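You operate a simulated robot arm through the tools that you are given. There is no shell and no other tool.

The job below is to be done with a simulated robot arm. You get a single attempt, and the scene is never put back.

Task
Put things in order on the top of the island bench. At the end: two of the label blocks from the top of the island bench are on the white well plate on the top of the island bench; the silver filter basket from the top of the island bench stands where the black lid stood; the black lid is on the brown carton (marked "No 20"); whatever was shut is shut again. Leave all else as you found it, and nothing knocked over. Set down upright: label block.
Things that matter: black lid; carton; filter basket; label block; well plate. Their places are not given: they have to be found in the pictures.

Only the result counts: the job must be done as asked and must still hold three seconds after the hand-in. Knocking over, shifting, dropping, spilling or breaking anything else fails it. Lids that push on must go on centred and level and be pressed home; caps that screw on are set level and turned clockwise until they are tight.

Robot
A 7-joint arm with a two-finger parallel gripper, fixed in place. Base frame: the origin is at the foot of the arm, x ahead of it, y to its left, z up; the work surface is at about z = 0. Units: m, rad, N and s.
With the tool pointing down near the work surface it reaches from about 0.24 to 0.62 m from the base axis. Its first joint turns from -1.152 to 1.152 rad. Payload 2.6 kg.
The tool frame sits at the grasp point between the pads (the TCP): z along the fingers, y along the line on which they close. The tips reach 0.03 m beyond it. Largest opening 0.094 m; finger width 0.028, thickness 0.01; the body of the gripper, 0.05 by 0.096 m, starts 0.055 m behind the TCP.
Orientation is that of the tool frame in the base frame, as a unit quaternion [x, y, z, w]. With the fingers straight down and closing along the base's y, the tool's x points along the base's -x, its y along +y and its z along -z.

Tools
- The arm moves only by the tool drive_tool. Its arguments are lists of equal length, an entry for each row: "delta_pos": the shift along the base's x, y, z in m, a list of three; "dr": the turn, a rotation vector about the base's x, y, z in rad, a list of three. In form: {"delta_pos": [[x, y, z], ...], "dr": [[ax, ay, az], ...]}. A call has 1 to 20 rows; each row shifts and turns the commanded pose from where the row before left it. "fingers" is the opening, from 0 (shut) to 1 (fully open), set as the call begins (left out, the last holds). Rows are played at 5 a second. More than 0.05 m and 0.15 rad between two rows, or a gripper value outside its range, and nothing of the call is played. Where a pose cannot be reached the arm comes as near as it can. A force on the tool above 40 N (or 10 N above the force at the start of the call, whichever is more), or a blocked arm, ends the call early, and 0.2 s more pass. The fingers move at their own pace (about 0.072 m/s each) and stop on an object; they squeeze with about 41 N. The grip force told is the motor's: it shows also when the fingers shut on nothing. Time passes only in rows, and 0.2 s behind the last, so rows that do not move let the fingers close. The reply holds the time, the measured pose of the TCP, the force on the tool along the base axes, the opening and the grip force, in the units named above and with some noise, with the torque about the TCP (base axes, N m) and any sound that the robot's microphone picked up, and new pictures: "pictures" is both (left out), scene, wrist or none.
- Cameras (640 x 400 px; columns grow to the right, rows downward): "scene" is fixed at [0.0422, 0.4466, 0.5476]; the picture's right is [-0.65, -0.76, 0.00], its down [-0.55, 0.47, -0.69] and it looks along [0.52, -0.45, -0.72] (base axes); focal length 323 px, centre (320, 200). "wrist" rides on the gripper at [0.076, 0.014, -0.103] in the tool frame; the picture's right is [-0.18, 0.98, 0.00], its down [-0.75, -0.14, -0.64] and it looks along [-0.63, -0.12, 0.77] (tool axes); focal length 243 px, centre (320, 200).
- point_at(camera, pixels): for up to 12 pixels [column, row] of the newest picture of that camera ("zoom" is the newest enlarged one), the place [x, y, z] in the base frame of the surface seen there, good to about 0.003 m. No time passes.
- enlarge(camera, box): a new picture of the part [left, top, right, bottom] of that camera's present view, enlarged. No time passes.
- close_job(): hands the job in; it is judged then, once.

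Unless the task says otherwise, let go and move clear before handing in.

The tools are called after ">>>" as name(argument=value, ...) on one line, values as JSON. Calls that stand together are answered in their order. drive_tool: Moves the arm, as the interface text tells. Its arguments: {"type":"object","properties":{"delta_pos":{"type":"array"},"dr":{"type":"array"},"fingers":{"type":"number"},"pictures":{"type":"string","enum":["both","scene","wrist","none"]}},"required":["delta_pos","dr"]} The other tools are called the same way: point_at (camera, pixels) gives the place of the surface under pixels of a picture; enlarge (camera, box) takes an enlarged picture of a part of a camera's view; close_job () hands the job in.

At the start:

```text
time: 0.0
ee_pos: [0.3605, 0.0691, 0.2524]
ee_rot: [0.0, 1.0, -0.001, 0.001]
contact_force: [-0.4, 0.3, -0.6]
torque: [-0.01, -0.04, -0.01]
gripper_width: 0.0939
grip_force: 0.0
```

scene: 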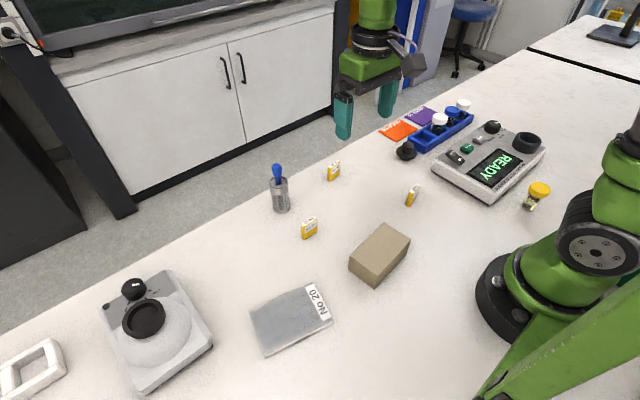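
wrist: 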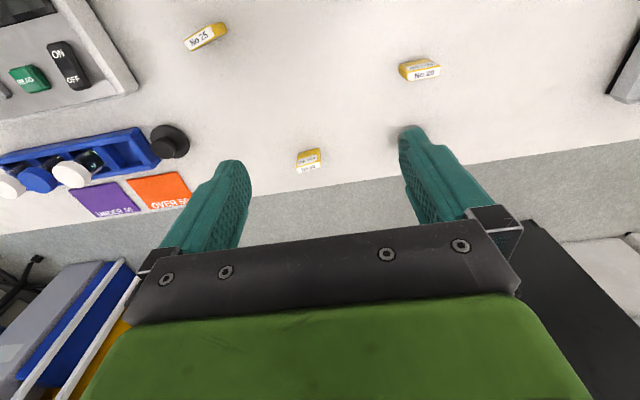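

The scene picture shows label blocks near (333,170), (309,228) and (412,195), a box marked "No 20" near (290,320), a brown block near (380,255) and a device with a black ring near (150,320). I will enlarge parts of it to identify the objects.

>>> enlarge(camera="scene", box=[0, 240, 240, 400])

>>> enlarge(camera="scene", box=[230, 210, 430, 370])

>>> enlarge(camera="scene", box=[370, 80, 570, 220])

>>> enlarge(camera="scene", box=[250, 140, 430, 250])

```text
2.50 times, centred on (120, 320) of scene
```

zoom: 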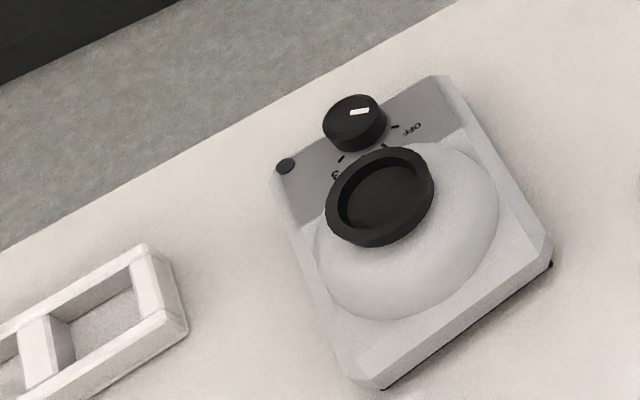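

```text
2.50 times, centred on (330, 290) of scene
```

zoom: 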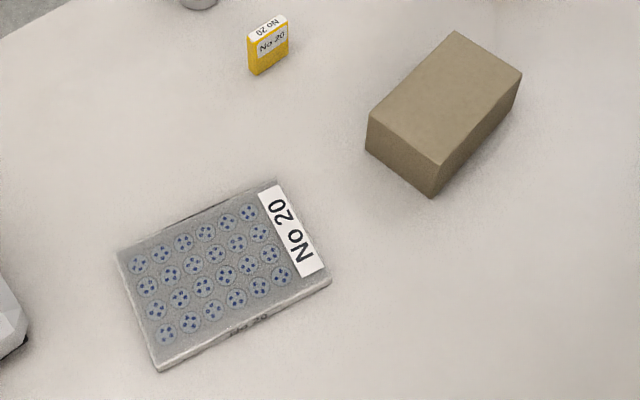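

```text
2.86 times, centred on (470, 150) of scene
```

zoom: 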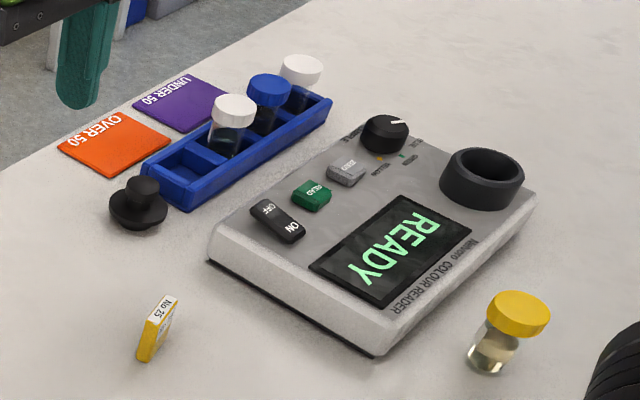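

```text
3.56 times, centred on (340, 195) of scene
```

zoom: 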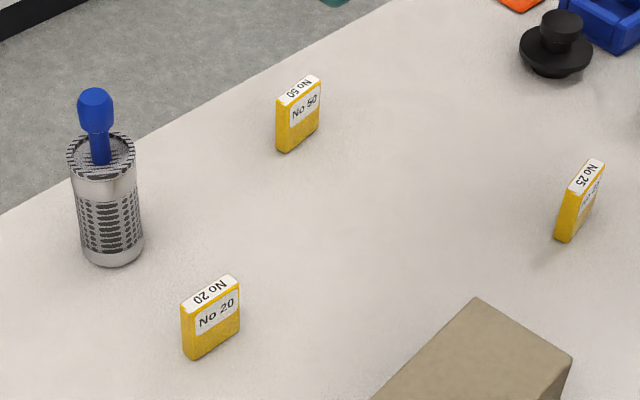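

The enlarged views show the black knobbed lid at (405,150), the silver basket with a blue handle at (279,190), a 24-well plate at (290,320) and the brown carton at (380,255). I will measure their places.

>>> point_at(camera="scene", pixels=[[405, 146], [406, 157], [277, 170], [280, 210], [334, 163], [334, 180], [310, 222], [309, 238], [415, 188], [408, 206]])

>>> point_at(camera="scene", pixels=[[382, 225], [409, 237], [377, 275], [350, 257], [380, 248], [251, 311], [312, 285], [332, 322], [264, 355], [291, 320], [30, 370], [62, 350]])

>>> enlarge(camera="scene", box=[0, 320, 130, 400])

>>> enlarge(camera="scene", box=[335, 210, 425, 300])

```text
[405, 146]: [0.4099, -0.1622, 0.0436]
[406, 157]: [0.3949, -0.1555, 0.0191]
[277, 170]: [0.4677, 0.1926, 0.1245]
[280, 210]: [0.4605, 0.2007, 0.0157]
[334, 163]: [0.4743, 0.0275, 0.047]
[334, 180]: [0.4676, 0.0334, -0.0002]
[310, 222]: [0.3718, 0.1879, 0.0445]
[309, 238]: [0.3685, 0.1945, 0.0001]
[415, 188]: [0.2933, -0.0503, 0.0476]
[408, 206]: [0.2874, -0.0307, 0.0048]
```

```text
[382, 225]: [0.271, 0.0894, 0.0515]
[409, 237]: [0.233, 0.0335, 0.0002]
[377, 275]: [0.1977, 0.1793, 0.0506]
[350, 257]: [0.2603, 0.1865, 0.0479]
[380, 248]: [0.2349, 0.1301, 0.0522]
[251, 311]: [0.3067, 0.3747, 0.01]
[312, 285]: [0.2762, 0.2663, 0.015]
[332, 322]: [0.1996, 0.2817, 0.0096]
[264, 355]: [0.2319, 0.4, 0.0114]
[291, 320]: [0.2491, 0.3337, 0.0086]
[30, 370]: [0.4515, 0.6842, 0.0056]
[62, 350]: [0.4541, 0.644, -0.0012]
```

```text
4.92 times, centred on (65, 360) of scene
```

zoom: 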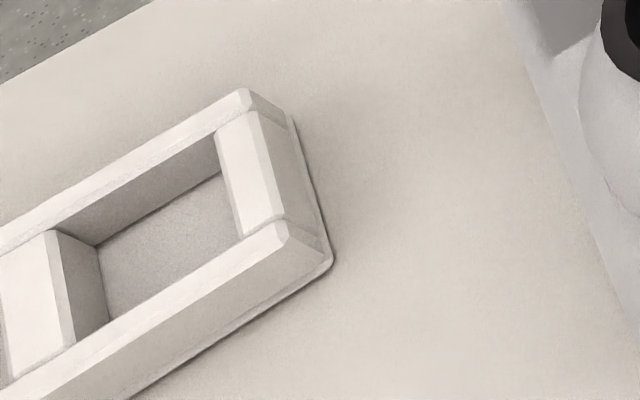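

```text
4.44 times, centred on (380, 255) of scene
```

zoom: 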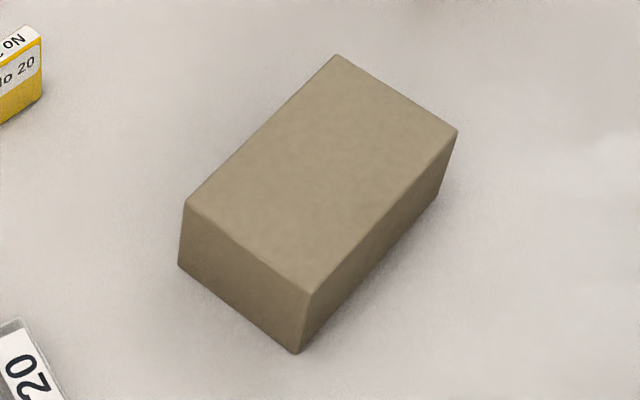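

The carton top is near (0.237, 0.12, 0.051), and no label shows on the faces in view (380,255). I will turn the wrist camera to look along +y at the carton's hidden faces and at the rest of the bench.

>>> drive_tool(delta_pos=[[-0.01, -0.01, 0], [-0.01, -0.01, 0], [-0.01, -0.01, 0], [-0.01, -0.01, 0], [0, -0.01, 0], [0, -0.01, 0], [0, -0.01, 0], [0, -0.01, 0], [0, 0, 0], [0, 0, 0]], dr=[[0, 0, 0.15], [0, 0, 0.15], [0, 0, 0.15], [0, 0, 0.15], [0, 0, 0.15], [0, 0, 0.15], [0, 0, 0.15], [0, 0, 0.15], [0, 0, 0.15], [0, 0, 0.15]])

```text
time: 2.2
ee_pos: [0.3212, -0.0109, 0.2521]
ee_rot: [-0.682, 0.731, 0.0, 0.0]
contact_force: [-0.9, 0.1, -1.1]
torque: [0.0, 0.04, -0.02]
gripper_width: 0.094
grip_force: 0.1
```

scene: 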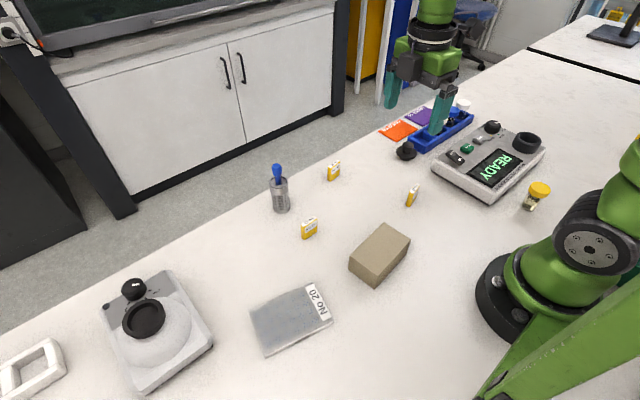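
wrist: 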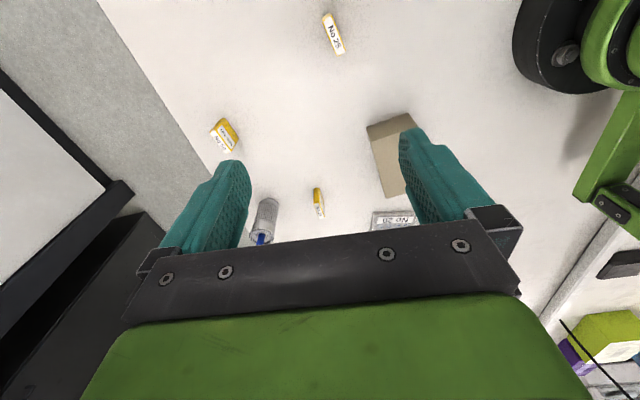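

The wrist picture shows the carton at (390,150), with its −y face as a darker strip near (392,125). I will enlarge it to look for a label.

>>> enlarge(camera="wrist", box=[340, 90, 460, 230])

>>> enlarge(camera="wrist", box=[180, 100, 360, 250])

>>> point_at(camera="wrist", pixels=[[369, 129], [406, 115], [390, 195], [376, 140], [390, 135], [375, 160], [332, 35], [267, 215], [222, 130]])

```text
2.86 times, centred on (400, 160) of wrist
```

zoom: 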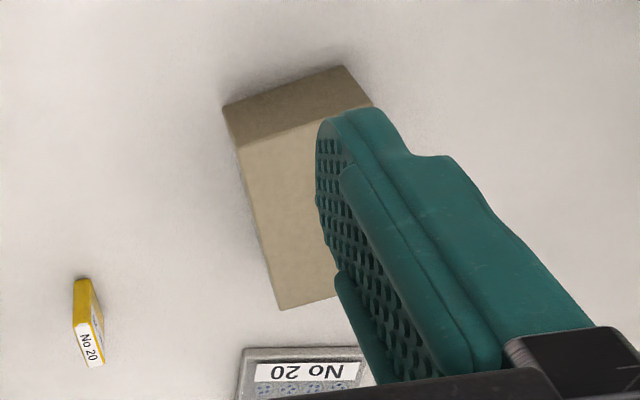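

```text
2.67 times, centred on (270, 175) of wrist
```

zoom: 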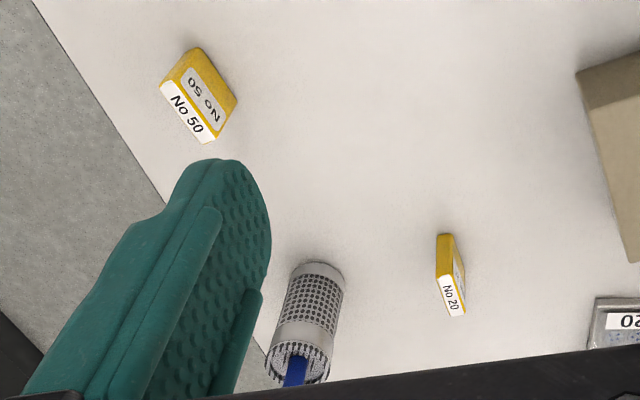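

```text
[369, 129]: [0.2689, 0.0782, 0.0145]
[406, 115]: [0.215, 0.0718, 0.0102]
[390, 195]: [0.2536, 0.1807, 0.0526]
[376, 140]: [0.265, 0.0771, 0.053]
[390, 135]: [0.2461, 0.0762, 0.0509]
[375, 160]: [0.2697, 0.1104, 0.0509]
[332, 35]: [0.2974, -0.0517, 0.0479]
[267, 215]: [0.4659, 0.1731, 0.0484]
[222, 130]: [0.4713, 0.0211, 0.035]
```

No label shows on the carton's top or its −y face in the enlarged view. I will turn further so the camera looks toward −x/+y and shows the +x face.

>>> drive_tool(delta_pos=[[0.02, 0.01, 0.005], [0.02, 0.01, 0.005], [0.02, 0.01, 0.005], [0.02, 0.01, 0.005], [0.01, 0.01, 0], [0, 0.01, 0], [0, 0, 0], [0, 0, 0]], dr=[[0, 0, 0.14], [0, 0, 0.14], [0, 0, 0.14], [0, 0, 0.14], [0, 0, 0.14], [0, 0, 0.14], [0, 0, 0.14], [0, 0, 0]])

```text
time: 4.0
ee_pos: [0.4108, 0.0485, 0.2731]
ee_rot: [0.946, -0.324, 0.0, 0.001]
contact_force: [0.1, 0.2, 0.8]
torque: [0.01, 0.0, 0.0]
gripper_width: 0.0941
grip_force: 0.1
```

scene: 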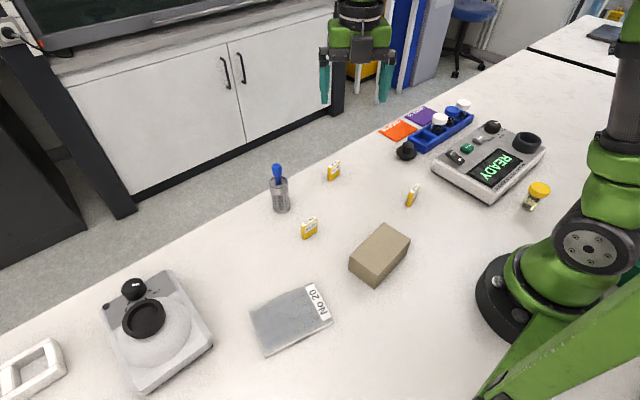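
wrist: 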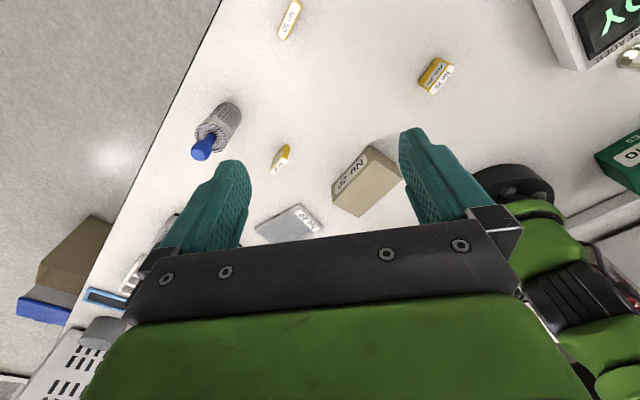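

The carton's +x face now shows "No 20" at (350,175), so this is the right one. I will enlarge it, along with the green item at (620,155) and the things at (75,260).

>>> enlarge(camera="wrist", box=[240, 130, 420, 250])

>>> enlarge(camera="wrist", box=[0, 200, 200, 400])

>>> enlarge(camera="wrist", box=[520, 0, 640, 240])

>>> enlarge(camera="wrist", box=[180, 60, 320, 180])

>>> point_at(camera="wrist", pixels=[[373, 147], [334, 181], [360, 215], [362, 180], [620, 155], [75, 255], [287, 18], [437, 75], [280, 158], [217, 130], [205, 150], [290, 220]])

```text
3.33 times, centred on (330, 190) of wrist
```

zoom: 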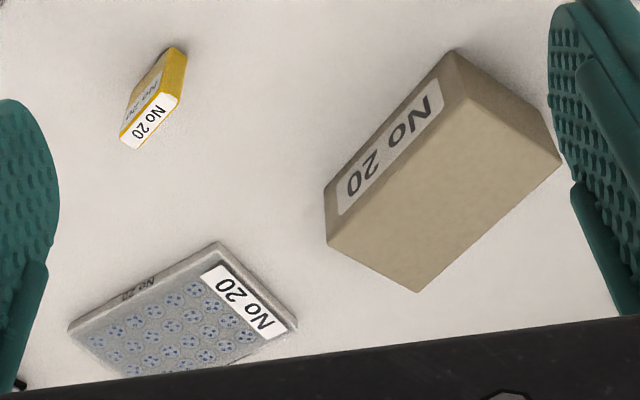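

```text
2.00 times, centred on (100, 300) of wrist
```

zoom: 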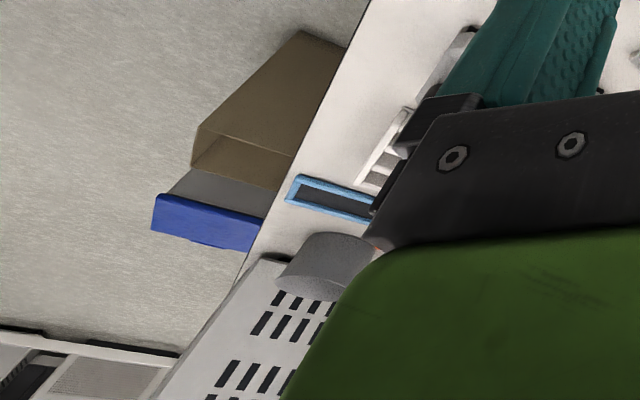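

```text
1.67 times, centred on (580, 120) of wrist
```

zoom: 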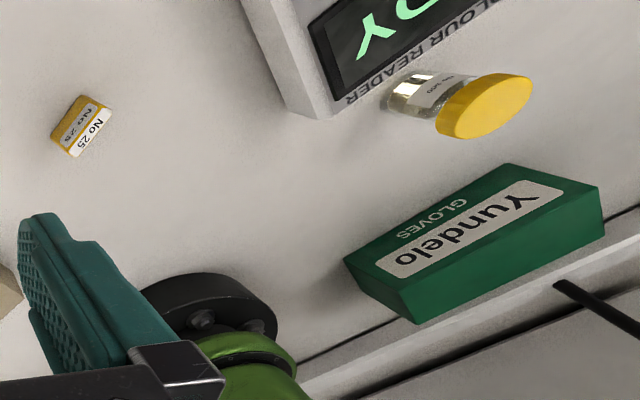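

```text
3.33 times, centred on (250, 120) of wrist
```

zoom: 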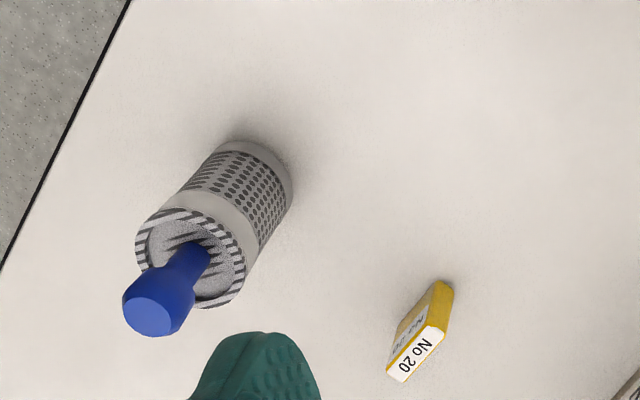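

```text
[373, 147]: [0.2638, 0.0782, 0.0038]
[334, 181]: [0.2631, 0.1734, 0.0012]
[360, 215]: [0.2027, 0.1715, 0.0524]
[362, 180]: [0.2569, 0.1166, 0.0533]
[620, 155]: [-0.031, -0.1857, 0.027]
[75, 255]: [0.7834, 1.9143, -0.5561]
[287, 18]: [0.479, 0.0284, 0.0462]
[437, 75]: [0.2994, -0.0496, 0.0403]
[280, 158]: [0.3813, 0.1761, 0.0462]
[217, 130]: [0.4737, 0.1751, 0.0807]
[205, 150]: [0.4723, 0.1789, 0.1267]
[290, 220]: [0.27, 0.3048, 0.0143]
```

The carton is confirmed: "No 20" is readable on its +x face, and it spans x 0.20–0.268 and y 0.075–0.183 with its top at 0.052. Next I will unwind the yaw and move near the black lid at (0.40,-0.158) for a close look.

>>> drive_tool(delta_pos=[[-0.005, -0.012, -0.002], [-0.005, -0.012, -0.002], [-0.005, -0.012, -0.002], [-0.005, -0.012, -0.002], [-0.005, -0.012, -0.002], [-0.005, -0.012, -0.002], [-0.005, -0.012, -0.002], [-0.005, -0.012, -0.002], [-0.005, -0.012, -0.002], [-0.005, -0.012, -0.002], [-0.005, -0.012, -0.002], [-0.005, -0.012, -0.002], [-0.005, -0.012, -0.002], [-0.005, -0.012, -0.002], [0, -0.012, -0.002], [0, -0.012, -0.002], [0, -0.012, -0.002], [0, 0, 0]], dr=[[0, 0, -0.146], [0, 0, -0.146], [0, 0, -0.146], [0, 0, -0.146], [0, 0, -0.146], [0, 0, -0.146], [0, 0, -0.146], [0, 0, -0.146], [0, 0, -0.146], [0, 0, -0.146], [0, 0, -0.146], [0, 0, -0.146], [0, 0, -0.146], [0, 0, -0.146], [0, 0, -0.146], [0, 0, -0.146], [0, 0, -0.146], [0, 0, 0]])

```text
time: 7.8
ee_pos: [0.3406, -0.1545, 0.2393]
ee_rot: [0.004, 1.0, 0.001, 0.0]
contact_force: [-0.2, 0.7, 0.0]
torque: [0.0, -0.01, -0.03]
gripper_width: 0.0938
grip_force: 0.1
```

scene: 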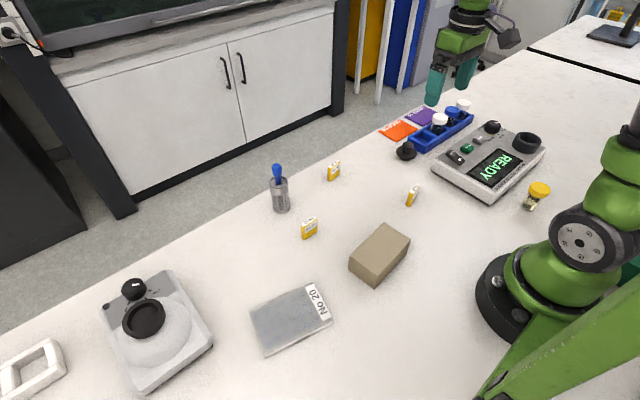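
wrist: 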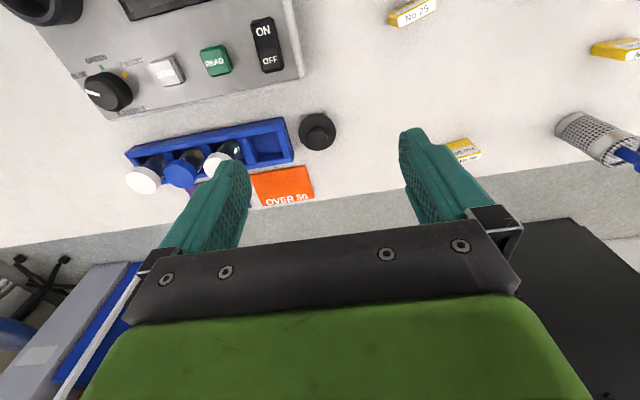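

The wrist picture shows the lid at (318,132), with the blue rack end at (290,140) and the orange card at (285,187) close by. I will enlarge it and measure.

>>> enlarge(camera="wrist", box=[250, 90, 370, 180])

>>> point_at(camera="wrist", pixels=[[318, 140], [318, 118], [300, 130], [336, 130], [318, 150], [292, 160], [285, 120], [290, 140], [300, 170], [313, 190]])

>>> enlarge(camera="scene", box=[380, 120, 450, 170])

```text
4.44 times, centred on (310, 135) of wrist
```

zoom: 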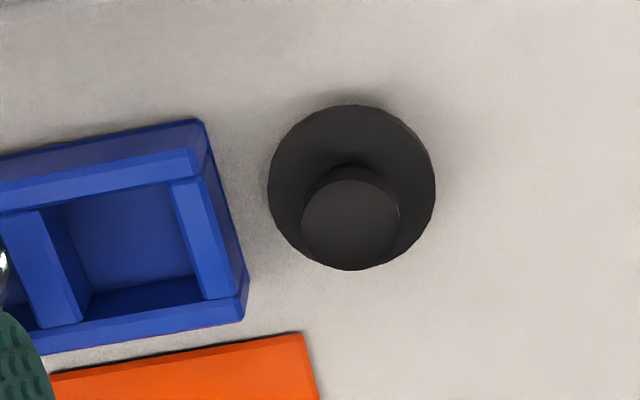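

```text
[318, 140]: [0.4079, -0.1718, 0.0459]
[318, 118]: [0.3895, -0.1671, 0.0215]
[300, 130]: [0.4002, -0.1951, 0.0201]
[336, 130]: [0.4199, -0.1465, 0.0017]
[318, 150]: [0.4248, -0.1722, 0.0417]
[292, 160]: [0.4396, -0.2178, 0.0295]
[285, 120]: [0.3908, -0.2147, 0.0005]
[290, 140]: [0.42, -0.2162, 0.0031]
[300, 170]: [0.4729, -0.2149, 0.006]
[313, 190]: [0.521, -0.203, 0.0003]
```

```text
8.00 times, centred on (415, 145) of scene
```

zoom: 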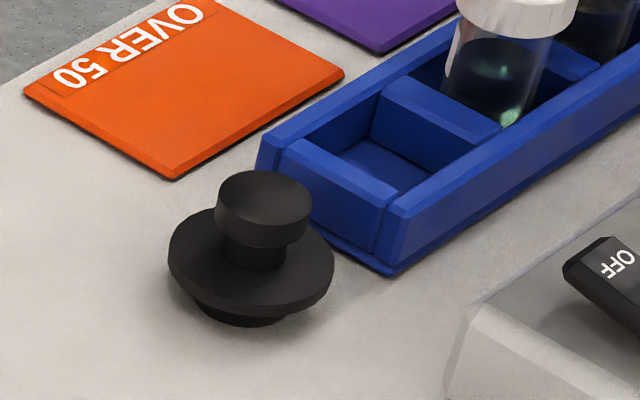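

The lid's axis comes out near (0.407,-0.172), with the flange top at about z 0.02 and the knob top at about z 0.046. The flange is about 0.053 across and the knob about 0.029. I will turn 90° so the fingers close along x, clear of the rack, and go above it.

>>> drive_tool(delta_pos=[[0.006, -0.0016, -0.0108], [0.006, -0.0016, -0.0108], [0.006, -0.0016, -0.0108], [0.006, -0.0016, -0.0108], [0.006, -0.0016, -0.0108], [0.006, -0.0016, -0.0108], [0.006, -0.0016, -0.0108], [0.006, -0.0016, -0.0108], [0.006, -0.0016, -0.0108], [0.006, -0.0016, -0.0108], [0.006, -0.0016, -0.0108], [0, 0, 0]], dr=[[0, 0, 0.1435], [0, 0, 0.1435], [0, 0, 0.1435], [0, 0, 0.1435], [0, 0, 0.1435], [0, 0, 0.1435], [0, 0, 0.1435], [0, 0, 0.1435], [0, 0, 0.1435], [0, 0, 0.1435], [0, 0, 0.1435], [0, 0, 0]], fingers=0.6)

```text
time: 10.4
ee_pos: [0.4076, -0.1726, 0.12]
ee_rot: [0.709, -0.705, 0.0, 0.0]
contact_force: [0.2, 0.1, -0.7]
torque: [0.03, 0.02, 0.01]
gripper_width: 0.0564
grip_force: 0.1
```

scene: 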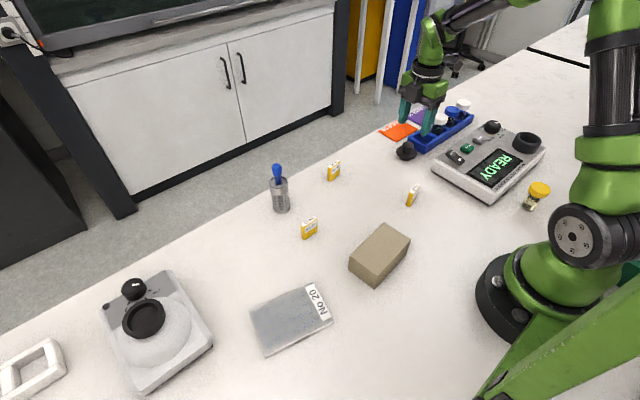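
wrist: 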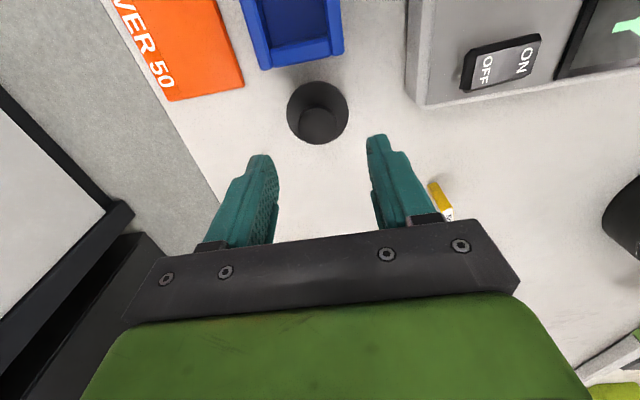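

The lid sits between the fingers at (318,125). I will measure its centre more exactly.

>>> enlarge(camera="wrist", box=[256, 60, 384, 160])

>>> point_at(camera="wrist", pixels=[[318, 125], [302, 125], [336, 125], [318, 138], [318, 112], [290, 113], [346, 113], [318, 86], [318, 96]])

```text
4.00 times, centred on (320, 110) of wrist
```

zoom: 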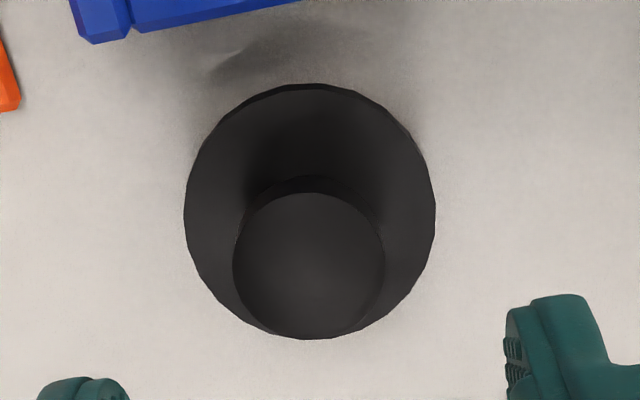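

```text
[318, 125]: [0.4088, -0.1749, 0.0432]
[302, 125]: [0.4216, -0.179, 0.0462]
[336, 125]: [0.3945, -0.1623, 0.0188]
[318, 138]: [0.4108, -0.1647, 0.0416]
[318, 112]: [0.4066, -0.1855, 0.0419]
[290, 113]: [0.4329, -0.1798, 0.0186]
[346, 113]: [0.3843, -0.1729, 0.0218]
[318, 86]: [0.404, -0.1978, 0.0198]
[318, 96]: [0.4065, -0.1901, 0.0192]
```

The knob centre is within 2 mm of the tool axis. I will lower so the finger tips stop just above the flange, then close on the knob.

>>> drive_tool(delta_pos=[[0.001, -0.001, -0.016], [0, 0, -0.016], [0, 0, -0.016], [0, 0, -0.01], [0, 0, -0.005], [0, 0, 0]], dr=[[0, 0, 0], [0, 0, 0], [0, 0, 0], [0, 0, 0], [0, 0, 0], [0, 0, 0]])

```text
time: 11.8
ee_pos: [0.4084, -0.1742, 0.0575]
ee_rot: [0.707, -0.707, 0.0, -0.001]
contact_force: [0.2, -0.9, -0.6]
torque: [0.03, 0.01, 0.01]
gripper_width: 0.0564
grip_force: 0.0
```

scene: 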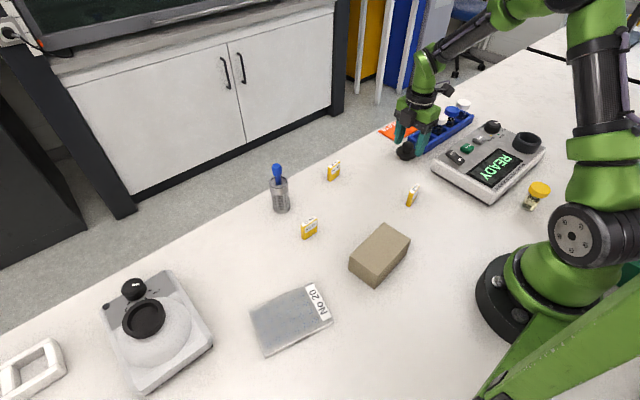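
wrist: 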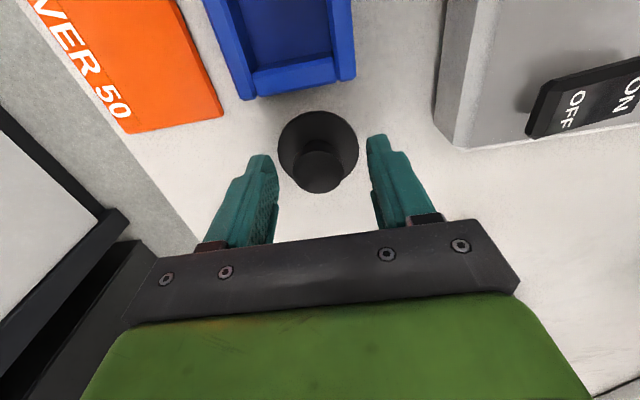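

The knob at (319,168) is centred between the fingers at a TCP height of 0.0575. I will close the fingers on it.

>>> drive_tool(delta_pos=[[0, 0, 0], [0, 0, 0], [0, 0, 0], [0, 0, 0]], dr=[[0, 0, 0], [0, 0, 0], [0, 0, 0], [0, 0, 0]], fingers=0)

>>> enlarge(camera="scene", box=[370, 100, 450, 170])

```text
time: 12.8
ee_pos: [0.409, -0.174, 0.0566]
ee_rot: [0.708, -0.706, 0.0, -0.001]
contact_force: [-0.2, -0.7, 0.5]
torque: [0.0, 0.03, 0.01]
gripper_width: 0.0283
grip_force: 40.8
```

scene: 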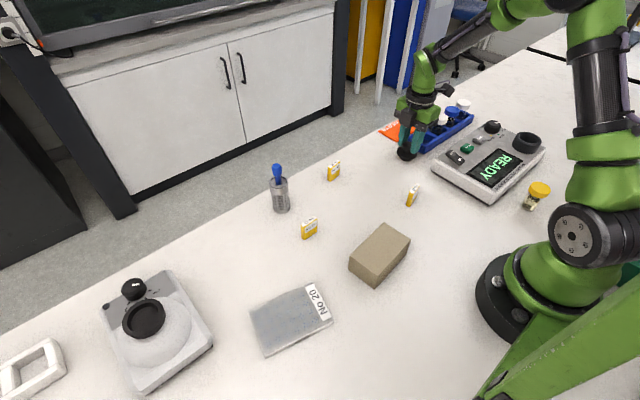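
wrist: 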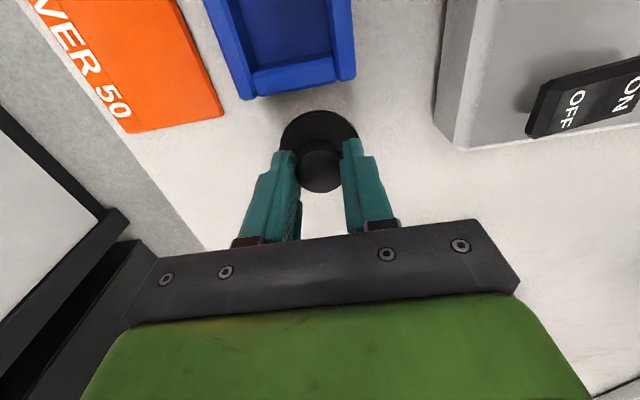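

```text
5.71 times, centred on (410, 135) of scene
```

zoom: 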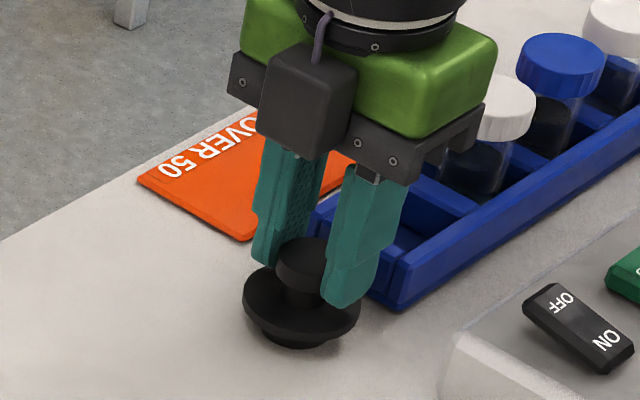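

The fingers hold the knob at 0.0283 m with 40.8 N. The lid's old spot is about (0.408,-0.173), which I will use for the basket later. I will lift it straight up.

>>> drive_tool(delta_pos=[[0, 0, 0.01], [0, 0, 0.025], [0, 0, 0.03], [0, 0, 0.04], [0, 0, 0]], dr=[[0, 0, 0], [0, 0, 0], [0, 0, 0], [0, 0, 0], [0, 0, 0]])

>>> enlarge(camera="scene", box=[350, 60, 470, 170])

```text
time: 14.0
ee_pos: [0.4085, -0.1753, 0.1626]
ee_rot: [0.708, -0.706, -0.001, 0.0]
contact_force: [-0.2, -0.4, -0.8]
torque: [0.02, -0.01, -0.01]
gripper_width: 0.0282
grip_force: 41.3
```

scene: 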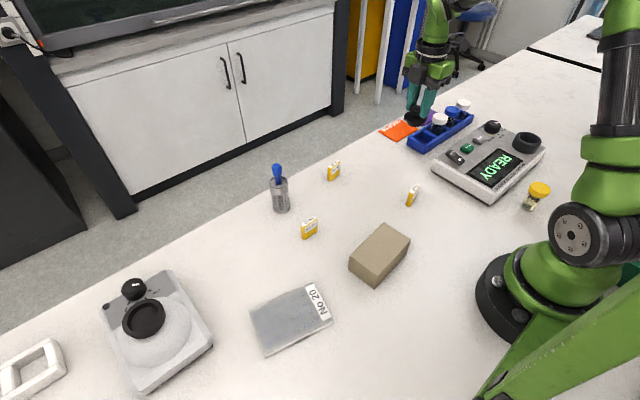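
wrist: 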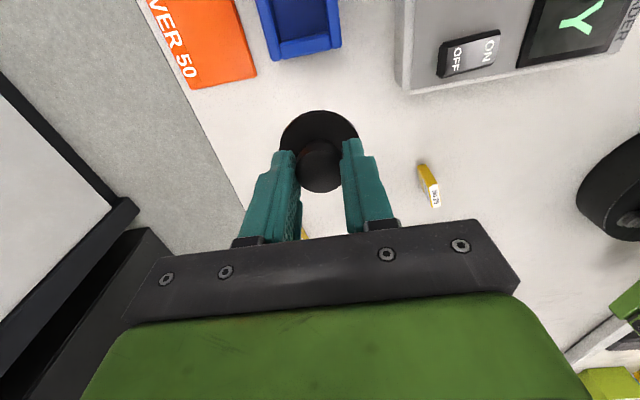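

```text
3.64 times, centred on (410, 115) of scene
```

zoom: 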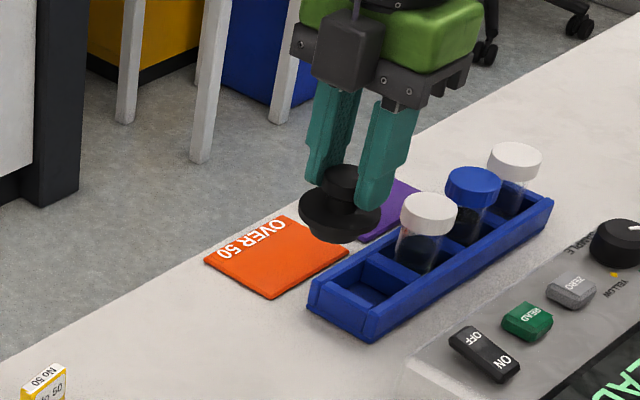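

The lid lifted level and is held at (320,168). I will check its offset from the tool axis before carrying it.

>>> enlarge(camera="wrist", box=[260, 95, 380, 210])

>>> point_at(camera="wrist", pixels=[[320, 170], [320, 160], [320, 185], [320, 113], [320, 125], [310, 170], [330, 170]])

```text
3.48 times, centred on (320, 152) of wrist
```

zoom: 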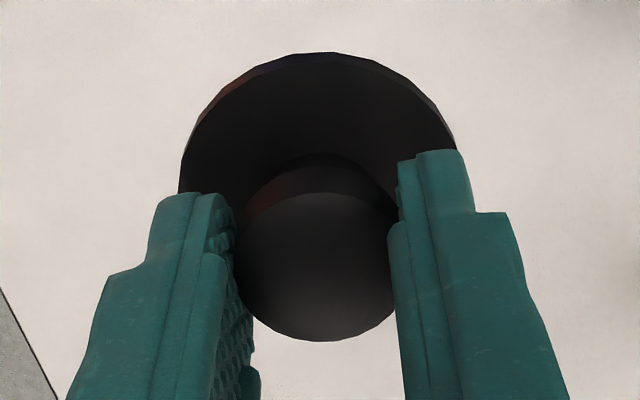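

```text
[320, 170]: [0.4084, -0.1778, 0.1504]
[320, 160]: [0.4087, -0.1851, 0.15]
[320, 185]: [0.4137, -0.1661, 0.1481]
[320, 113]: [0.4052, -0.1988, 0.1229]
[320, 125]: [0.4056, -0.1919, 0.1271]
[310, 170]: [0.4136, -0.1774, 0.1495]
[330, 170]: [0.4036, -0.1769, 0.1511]
```

The lid's axis is within 2 mm of the tool axis. I will carry it above the carton centre near (0.234, 0.129).

>>> drive_tool(delta_pos=[[-0.0145, 0.0254, 0], [-0.0145, 0.0254, 0], [-0.0145, 0.0254, 0], [-0.0145, 0.0254, 0], [-0.0145, 0.0254, 0], [-0.0145, 0.0254, 0], [-0.0145, 0.0254, 0], [-0.0145, 0.0254, 0], [-0.0145, 0.0254, 0], [-0.0145, 0.0254, 0], [-0.0145, 0.0254, 0], [-0.0145, 0.0254, 0], [0, 0, 0], [0, 0, 0]], dr=[[0, 0, 0], [0, 0, 0], [0, 0, 0], [0, 0, 0], [0, 0, 0], [0, 0, 0], [0, 0, 0], [0, 0, 0], [0, 0, 0], [0, 0, 0], [0, 0, 0], [0, 0, 0], [0, 0, 0], [0, 0, 0]])

>>> point_at(camera="scene", pixels=[[382, 226], [408, 238], [375, 275], [351, 257], [390, 255]])

```text
time: 17.0
ee_pos: [0.2354, 0.1333, 0.1606]
ee_rot: [0.708, -0.706, 0.001, 0.001]
contact_force: [0.4, -0.8, -0.8]
torque: [-0.01, 0.0, 0.01]
gripper_width: 0.0281
grip_force: 40.6
```

scene: 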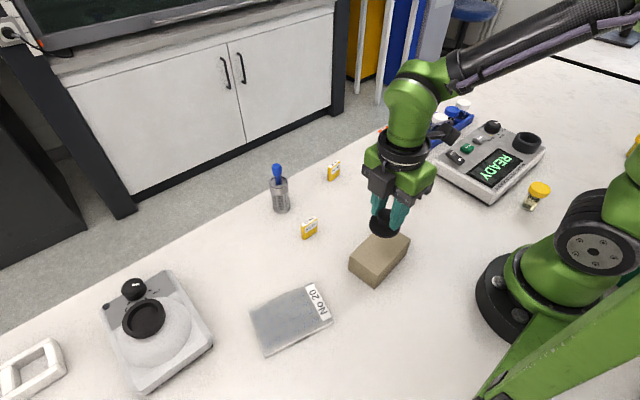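
wrist: 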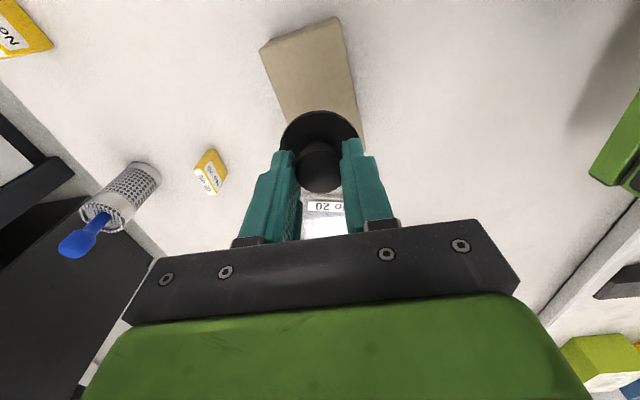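

```text
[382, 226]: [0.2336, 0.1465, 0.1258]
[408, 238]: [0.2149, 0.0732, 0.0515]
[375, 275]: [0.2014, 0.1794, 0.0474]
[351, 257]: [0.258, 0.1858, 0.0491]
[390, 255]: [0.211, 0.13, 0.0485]
```

The lid hangs over the carton, which shows at (310,80) in the wrist picture. I will measure the carton's edges to fix its centre before lowering.

>>> point_at(camera="wrist", pixels=[[266, 52], [334, 25], [345, 80], [358, 130], [285, 110], [300, 42], [310, 80], [355, 140]])

>>> enlarge(camera="wrist", box=[240, 0, 400, 160])

>>> enlarge(camera="scene", box=[330, 170, 450, 300])

```text
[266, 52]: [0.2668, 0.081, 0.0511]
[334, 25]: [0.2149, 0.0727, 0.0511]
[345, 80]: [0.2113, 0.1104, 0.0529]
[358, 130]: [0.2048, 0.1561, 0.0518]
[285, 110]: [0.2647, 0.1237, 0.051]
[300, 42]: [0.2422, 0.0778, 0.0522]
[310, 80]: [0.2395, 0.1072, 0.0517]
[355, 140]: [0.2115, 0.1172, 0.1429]
```

```text
2.50 times, centred on (320, 80) of wrist
```

zoom: 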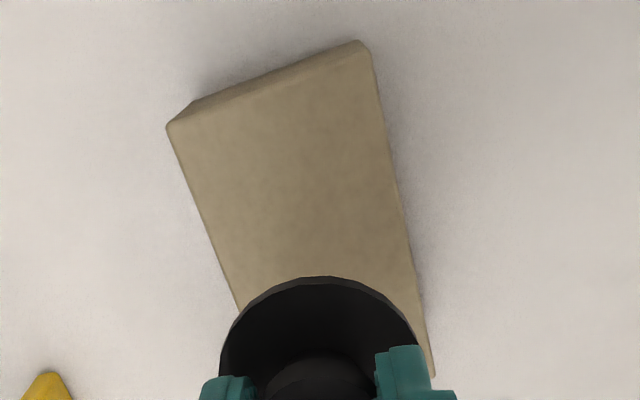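

```text
3.08 times, centred on (390, 235) of scene
```

zoom: 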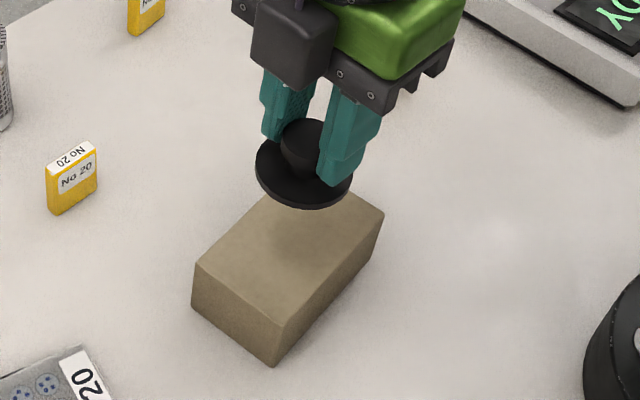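

The carton corners average to (0.2355, 0.130) with its top at 0.052, so the lid is nearly centred. I will lower to just above contact.

>>> drive_tool(delta_pos=[[0, -0.002, -0.015], [0, 0, -0.015], [0, 0, -0.012], [0, 0, -0.005], [0, 0, 0]], dr=[[0, 0, 0], [0, 0, 0], [0, 0, 0], [0, 0, 0], [0, 0, 0]])

>>> enlarge(camera="scene", box=[330, 190, 430, 300])

```text
time: 18.2
ee_pos: [0.2344, 0.1302, 0.1139]
ee_rot: [0.708, -0.706, 0.001, -0.001]
contact_force: [-0.3, 0.2, -1.8]
torque: [-0.02, 0.0, -0.01]
gripper_width: 0.0279
grip_force: 40.6
```

scene: 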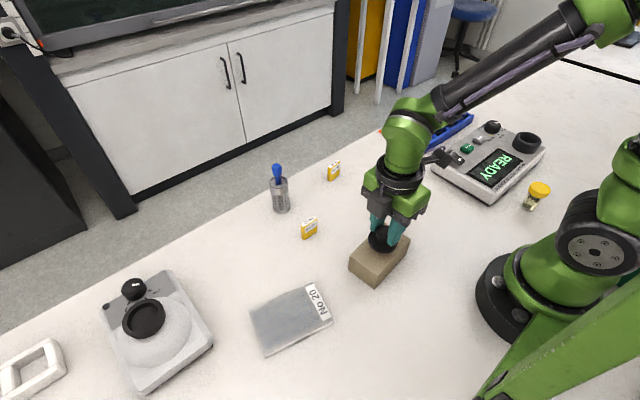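
wrist: 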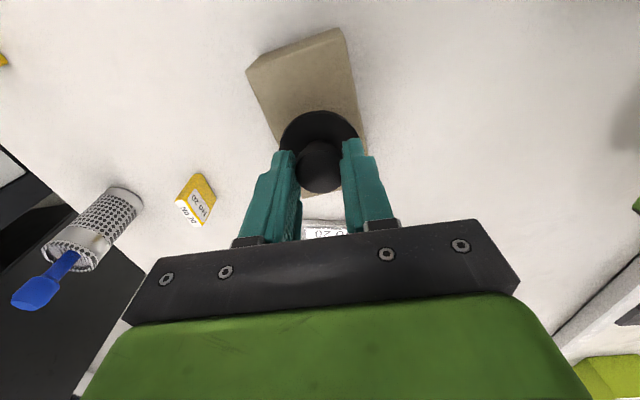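

```text
3.64 times, centred on (380, 245) of scene
```

zoom: 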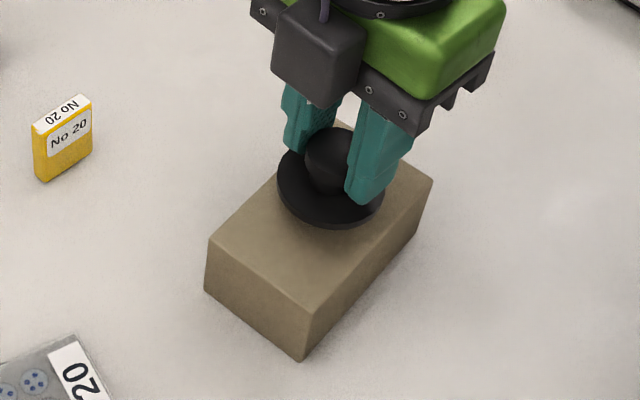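

The lid is just above the carton top at (380,245) with no contact force yet. I will lower in small steps.

>>> drive_tool(delta_pos=[[0, 0, -0.0015], [0, 0, -0.0015], [0, 0, -0.001], [0, 0, 0]], dr=[[0, 0, 0], [0, 0, 0], [0, 0, 0], [0, 0, 0]], pictures="none")

```text
time: 19.2
ee_pos: [0.2346, 0.1291, 0.1113]
ee_rot: [0.707, -0.707, 0.0, 0.0]
contact_force: [0.0, -1.0, 0.3]
torque: [0.02, 0.01, -0.01]
gripper_width: 0.0283
grip_force: 40.6
```

The force is still about zero at z 0.1113. I will keep lowering slowly.

>>> drive_tool(delta_pos=[[0, 0, -0.001], [0, 0, -0.001], [0, 0, 0]], dr=[[0, 0, 0], [0, 0, 0], [0, 0, 0]], pictures="none")

```text
time: 20.0
ee_pos: [0.2348, 0.129, 0.109]
ee_rot: [0.707, -0.707, 0.0, 0.0]
contact_force: [0.3, 0.2, 0.8]
torque: [0.05, 0.01, 0.03]
gripper_width: 0.0283
grip_force: 40.2
```

>>> drive_tool(delta_pos=[[0, 0, -0.001], [0, 0, 0]], dr=[[0, 0, 0], [0, 0, 0]], pictures="scene")

>>> enlarge(camera="scene", box=[340, 200, 430, 290])

```text
time: 20.6
ee_pos: [0.2346, 0.1293, 0.1078]
ee_rot: [-0.707, 0.707, -0.001, 0.0]
contact_force: [0.2, -0.1, -1.2]
torque: [-0.02, 0.0, -0.04]
gripper_width: 0.0278
grip_force: 40.7
```

scene: 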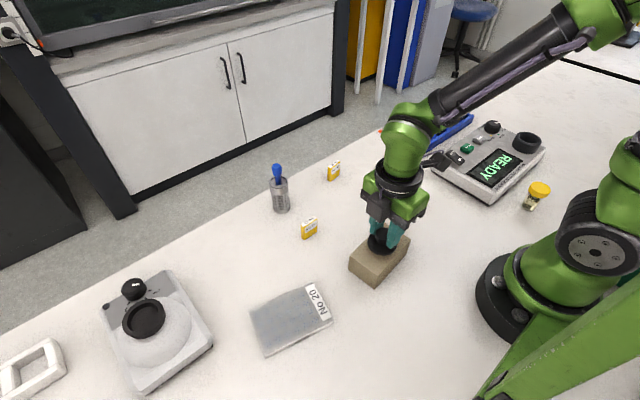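

```text
4.44 times, centred on (385, 245) of scene
```

zoom: 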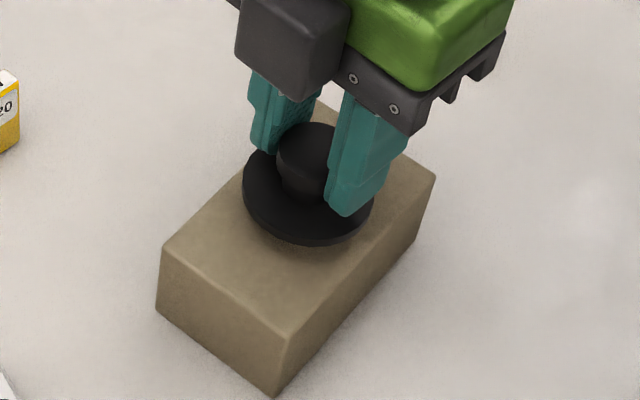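

The lid still hangs a hair above the carton, with no rise in force at z 0.1078. I will step down another millimetre or two.

>>> drive_tool(delta_pos=[[0, 0, -0.001], [0, 0, -0.0005], [0, 0, 0]], dr=[[0, 0, 0], [0, 0, 0], [0, 0, 0]], pictures="none")

```text
time: 21.4
ee_pos: [0.2336, 0.1275, 0.1067]
ee_rot: [0.707, -0.707, 0.0, -0.001]
contact_force: [-1.3, -1.2, 6.3]
torque: [-0.05, 0.1, 0.01]
gripper_width: 0.0283
grip_force: 40.6
```

The contact force has risen to 6.3 N at z 0.1067, so the lid rests on the carton. I will open the fingers.

>>> drive_tool(delta_pos=[[0, 0, 0.0005], [0, 0, 0], [0, 0, 0], [0, 0, 0]], dr=[[0, 0, 0], [0, 0, 0], [0, 0, 0], [0, 0, 0]], fingers=0.6)

>>> enlarge(camera="scene", box=[340, 200, 430, 290])

```text
time: 22.4
ee_pos: [0.2347, 0.1295, 0.1071]
ee_rot: [0.708, -0.706, 0.0, 0.0]
contact_force: [-0.5, 0.9, -0.9]
torque: [-0.02, -0.02, -0.02]
gripper_width: 0.0563
grip_force: 0.1
```

scene: 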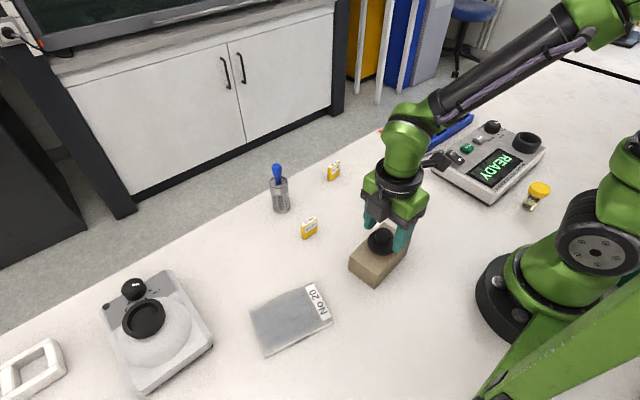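
wrist: 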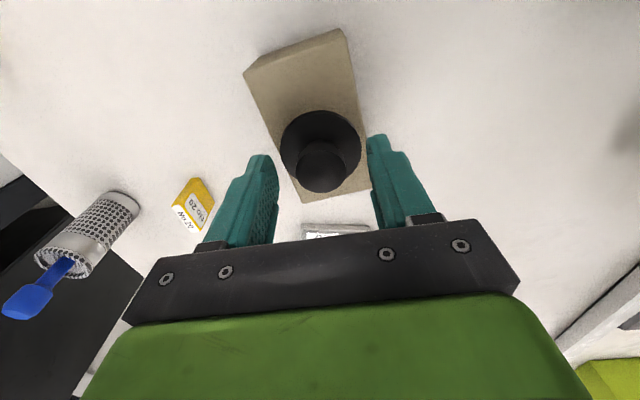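

```text
4.44 times, centred on (385, 245) of scene
```

zoom: 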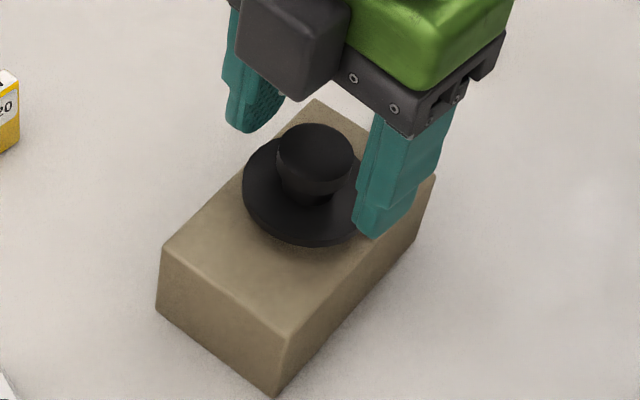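

The lid stands flat on the carton near (381,242) and the fingers are clear. I will rise and move over the filter basket near (0.473, 0.186).

>>> drive_tool(delta_pos=[[0, 0, 0.02], [0, 0, 0.03], [0, 0, 0.04], [0, 0, 0.04], [0, 0, 0.013], [0.03, 0.007, 0], [0.03, 0.007, 0], [0.03, 0.007, 0], [0.03, 0.007, 0], [0.03, 0.007, 0], [0.03, 0.007, 0], [0.03, 0.007, 0], [0.028, 0.007, 0], [0, 0, 0]], dr=[[0, 0, 0], [0, 0, 0], [0, 0, 0], [0, 0, 0], [0, 0, 0], [0, 0, 0], [0, 0, 0], [0, 0, 0], [0, 0, 0], [0, 0, 0], [0, 0, 0], [0, 0, 0], [0, 0, 0], [0, 0, 0]])

>>> enlarge(camera="scene", box=[340, 200, 430, 290])

>>> enlarge(camera="wrist", box=[240, 60, 400, 220])

```text
time: 25.4
ee_pos: [0.4729, 0.1853, 0.2485]
ee_rot: [0.707, -0.707, 0.0, -0.001]
contact_force: [-0.1, 0.5, 0.2]
torque: [0.0, -0.04, 0.0]
gripper_width: 0.0564
grip_force: 0.1
```

scene: 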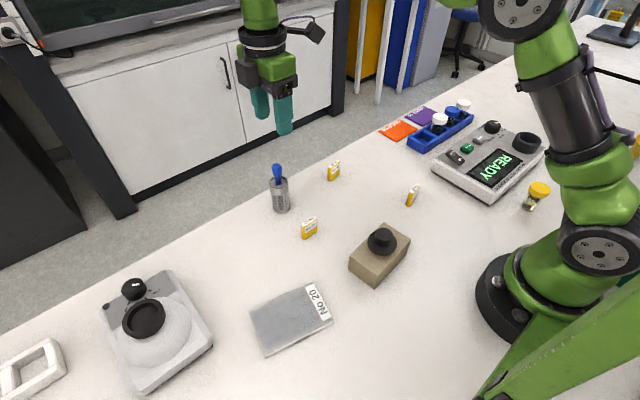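
wrist: 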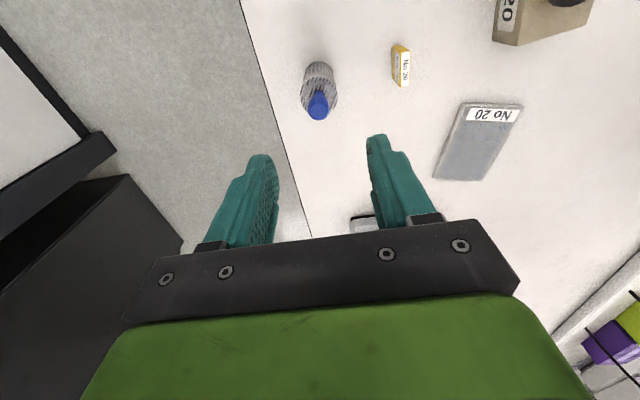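

```text
4.44 times, centred on (385, 245) of scene
```

zoom: 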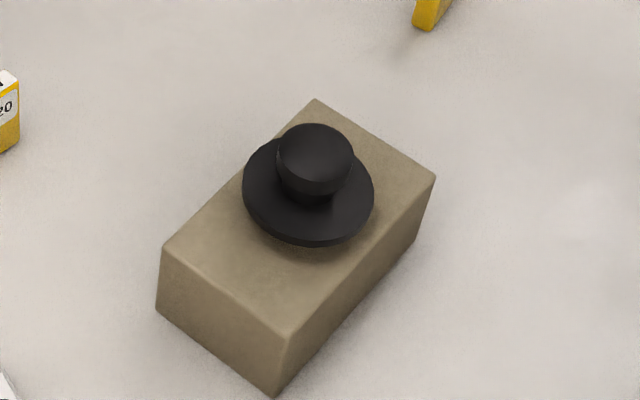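

```text
2.50 times, centred on (320, 140) of wrist
```

zoom: 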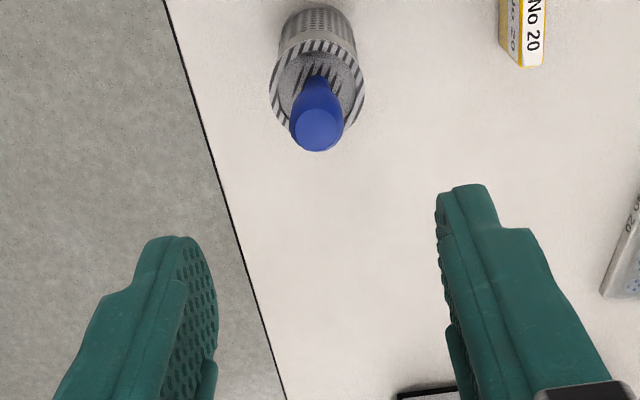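

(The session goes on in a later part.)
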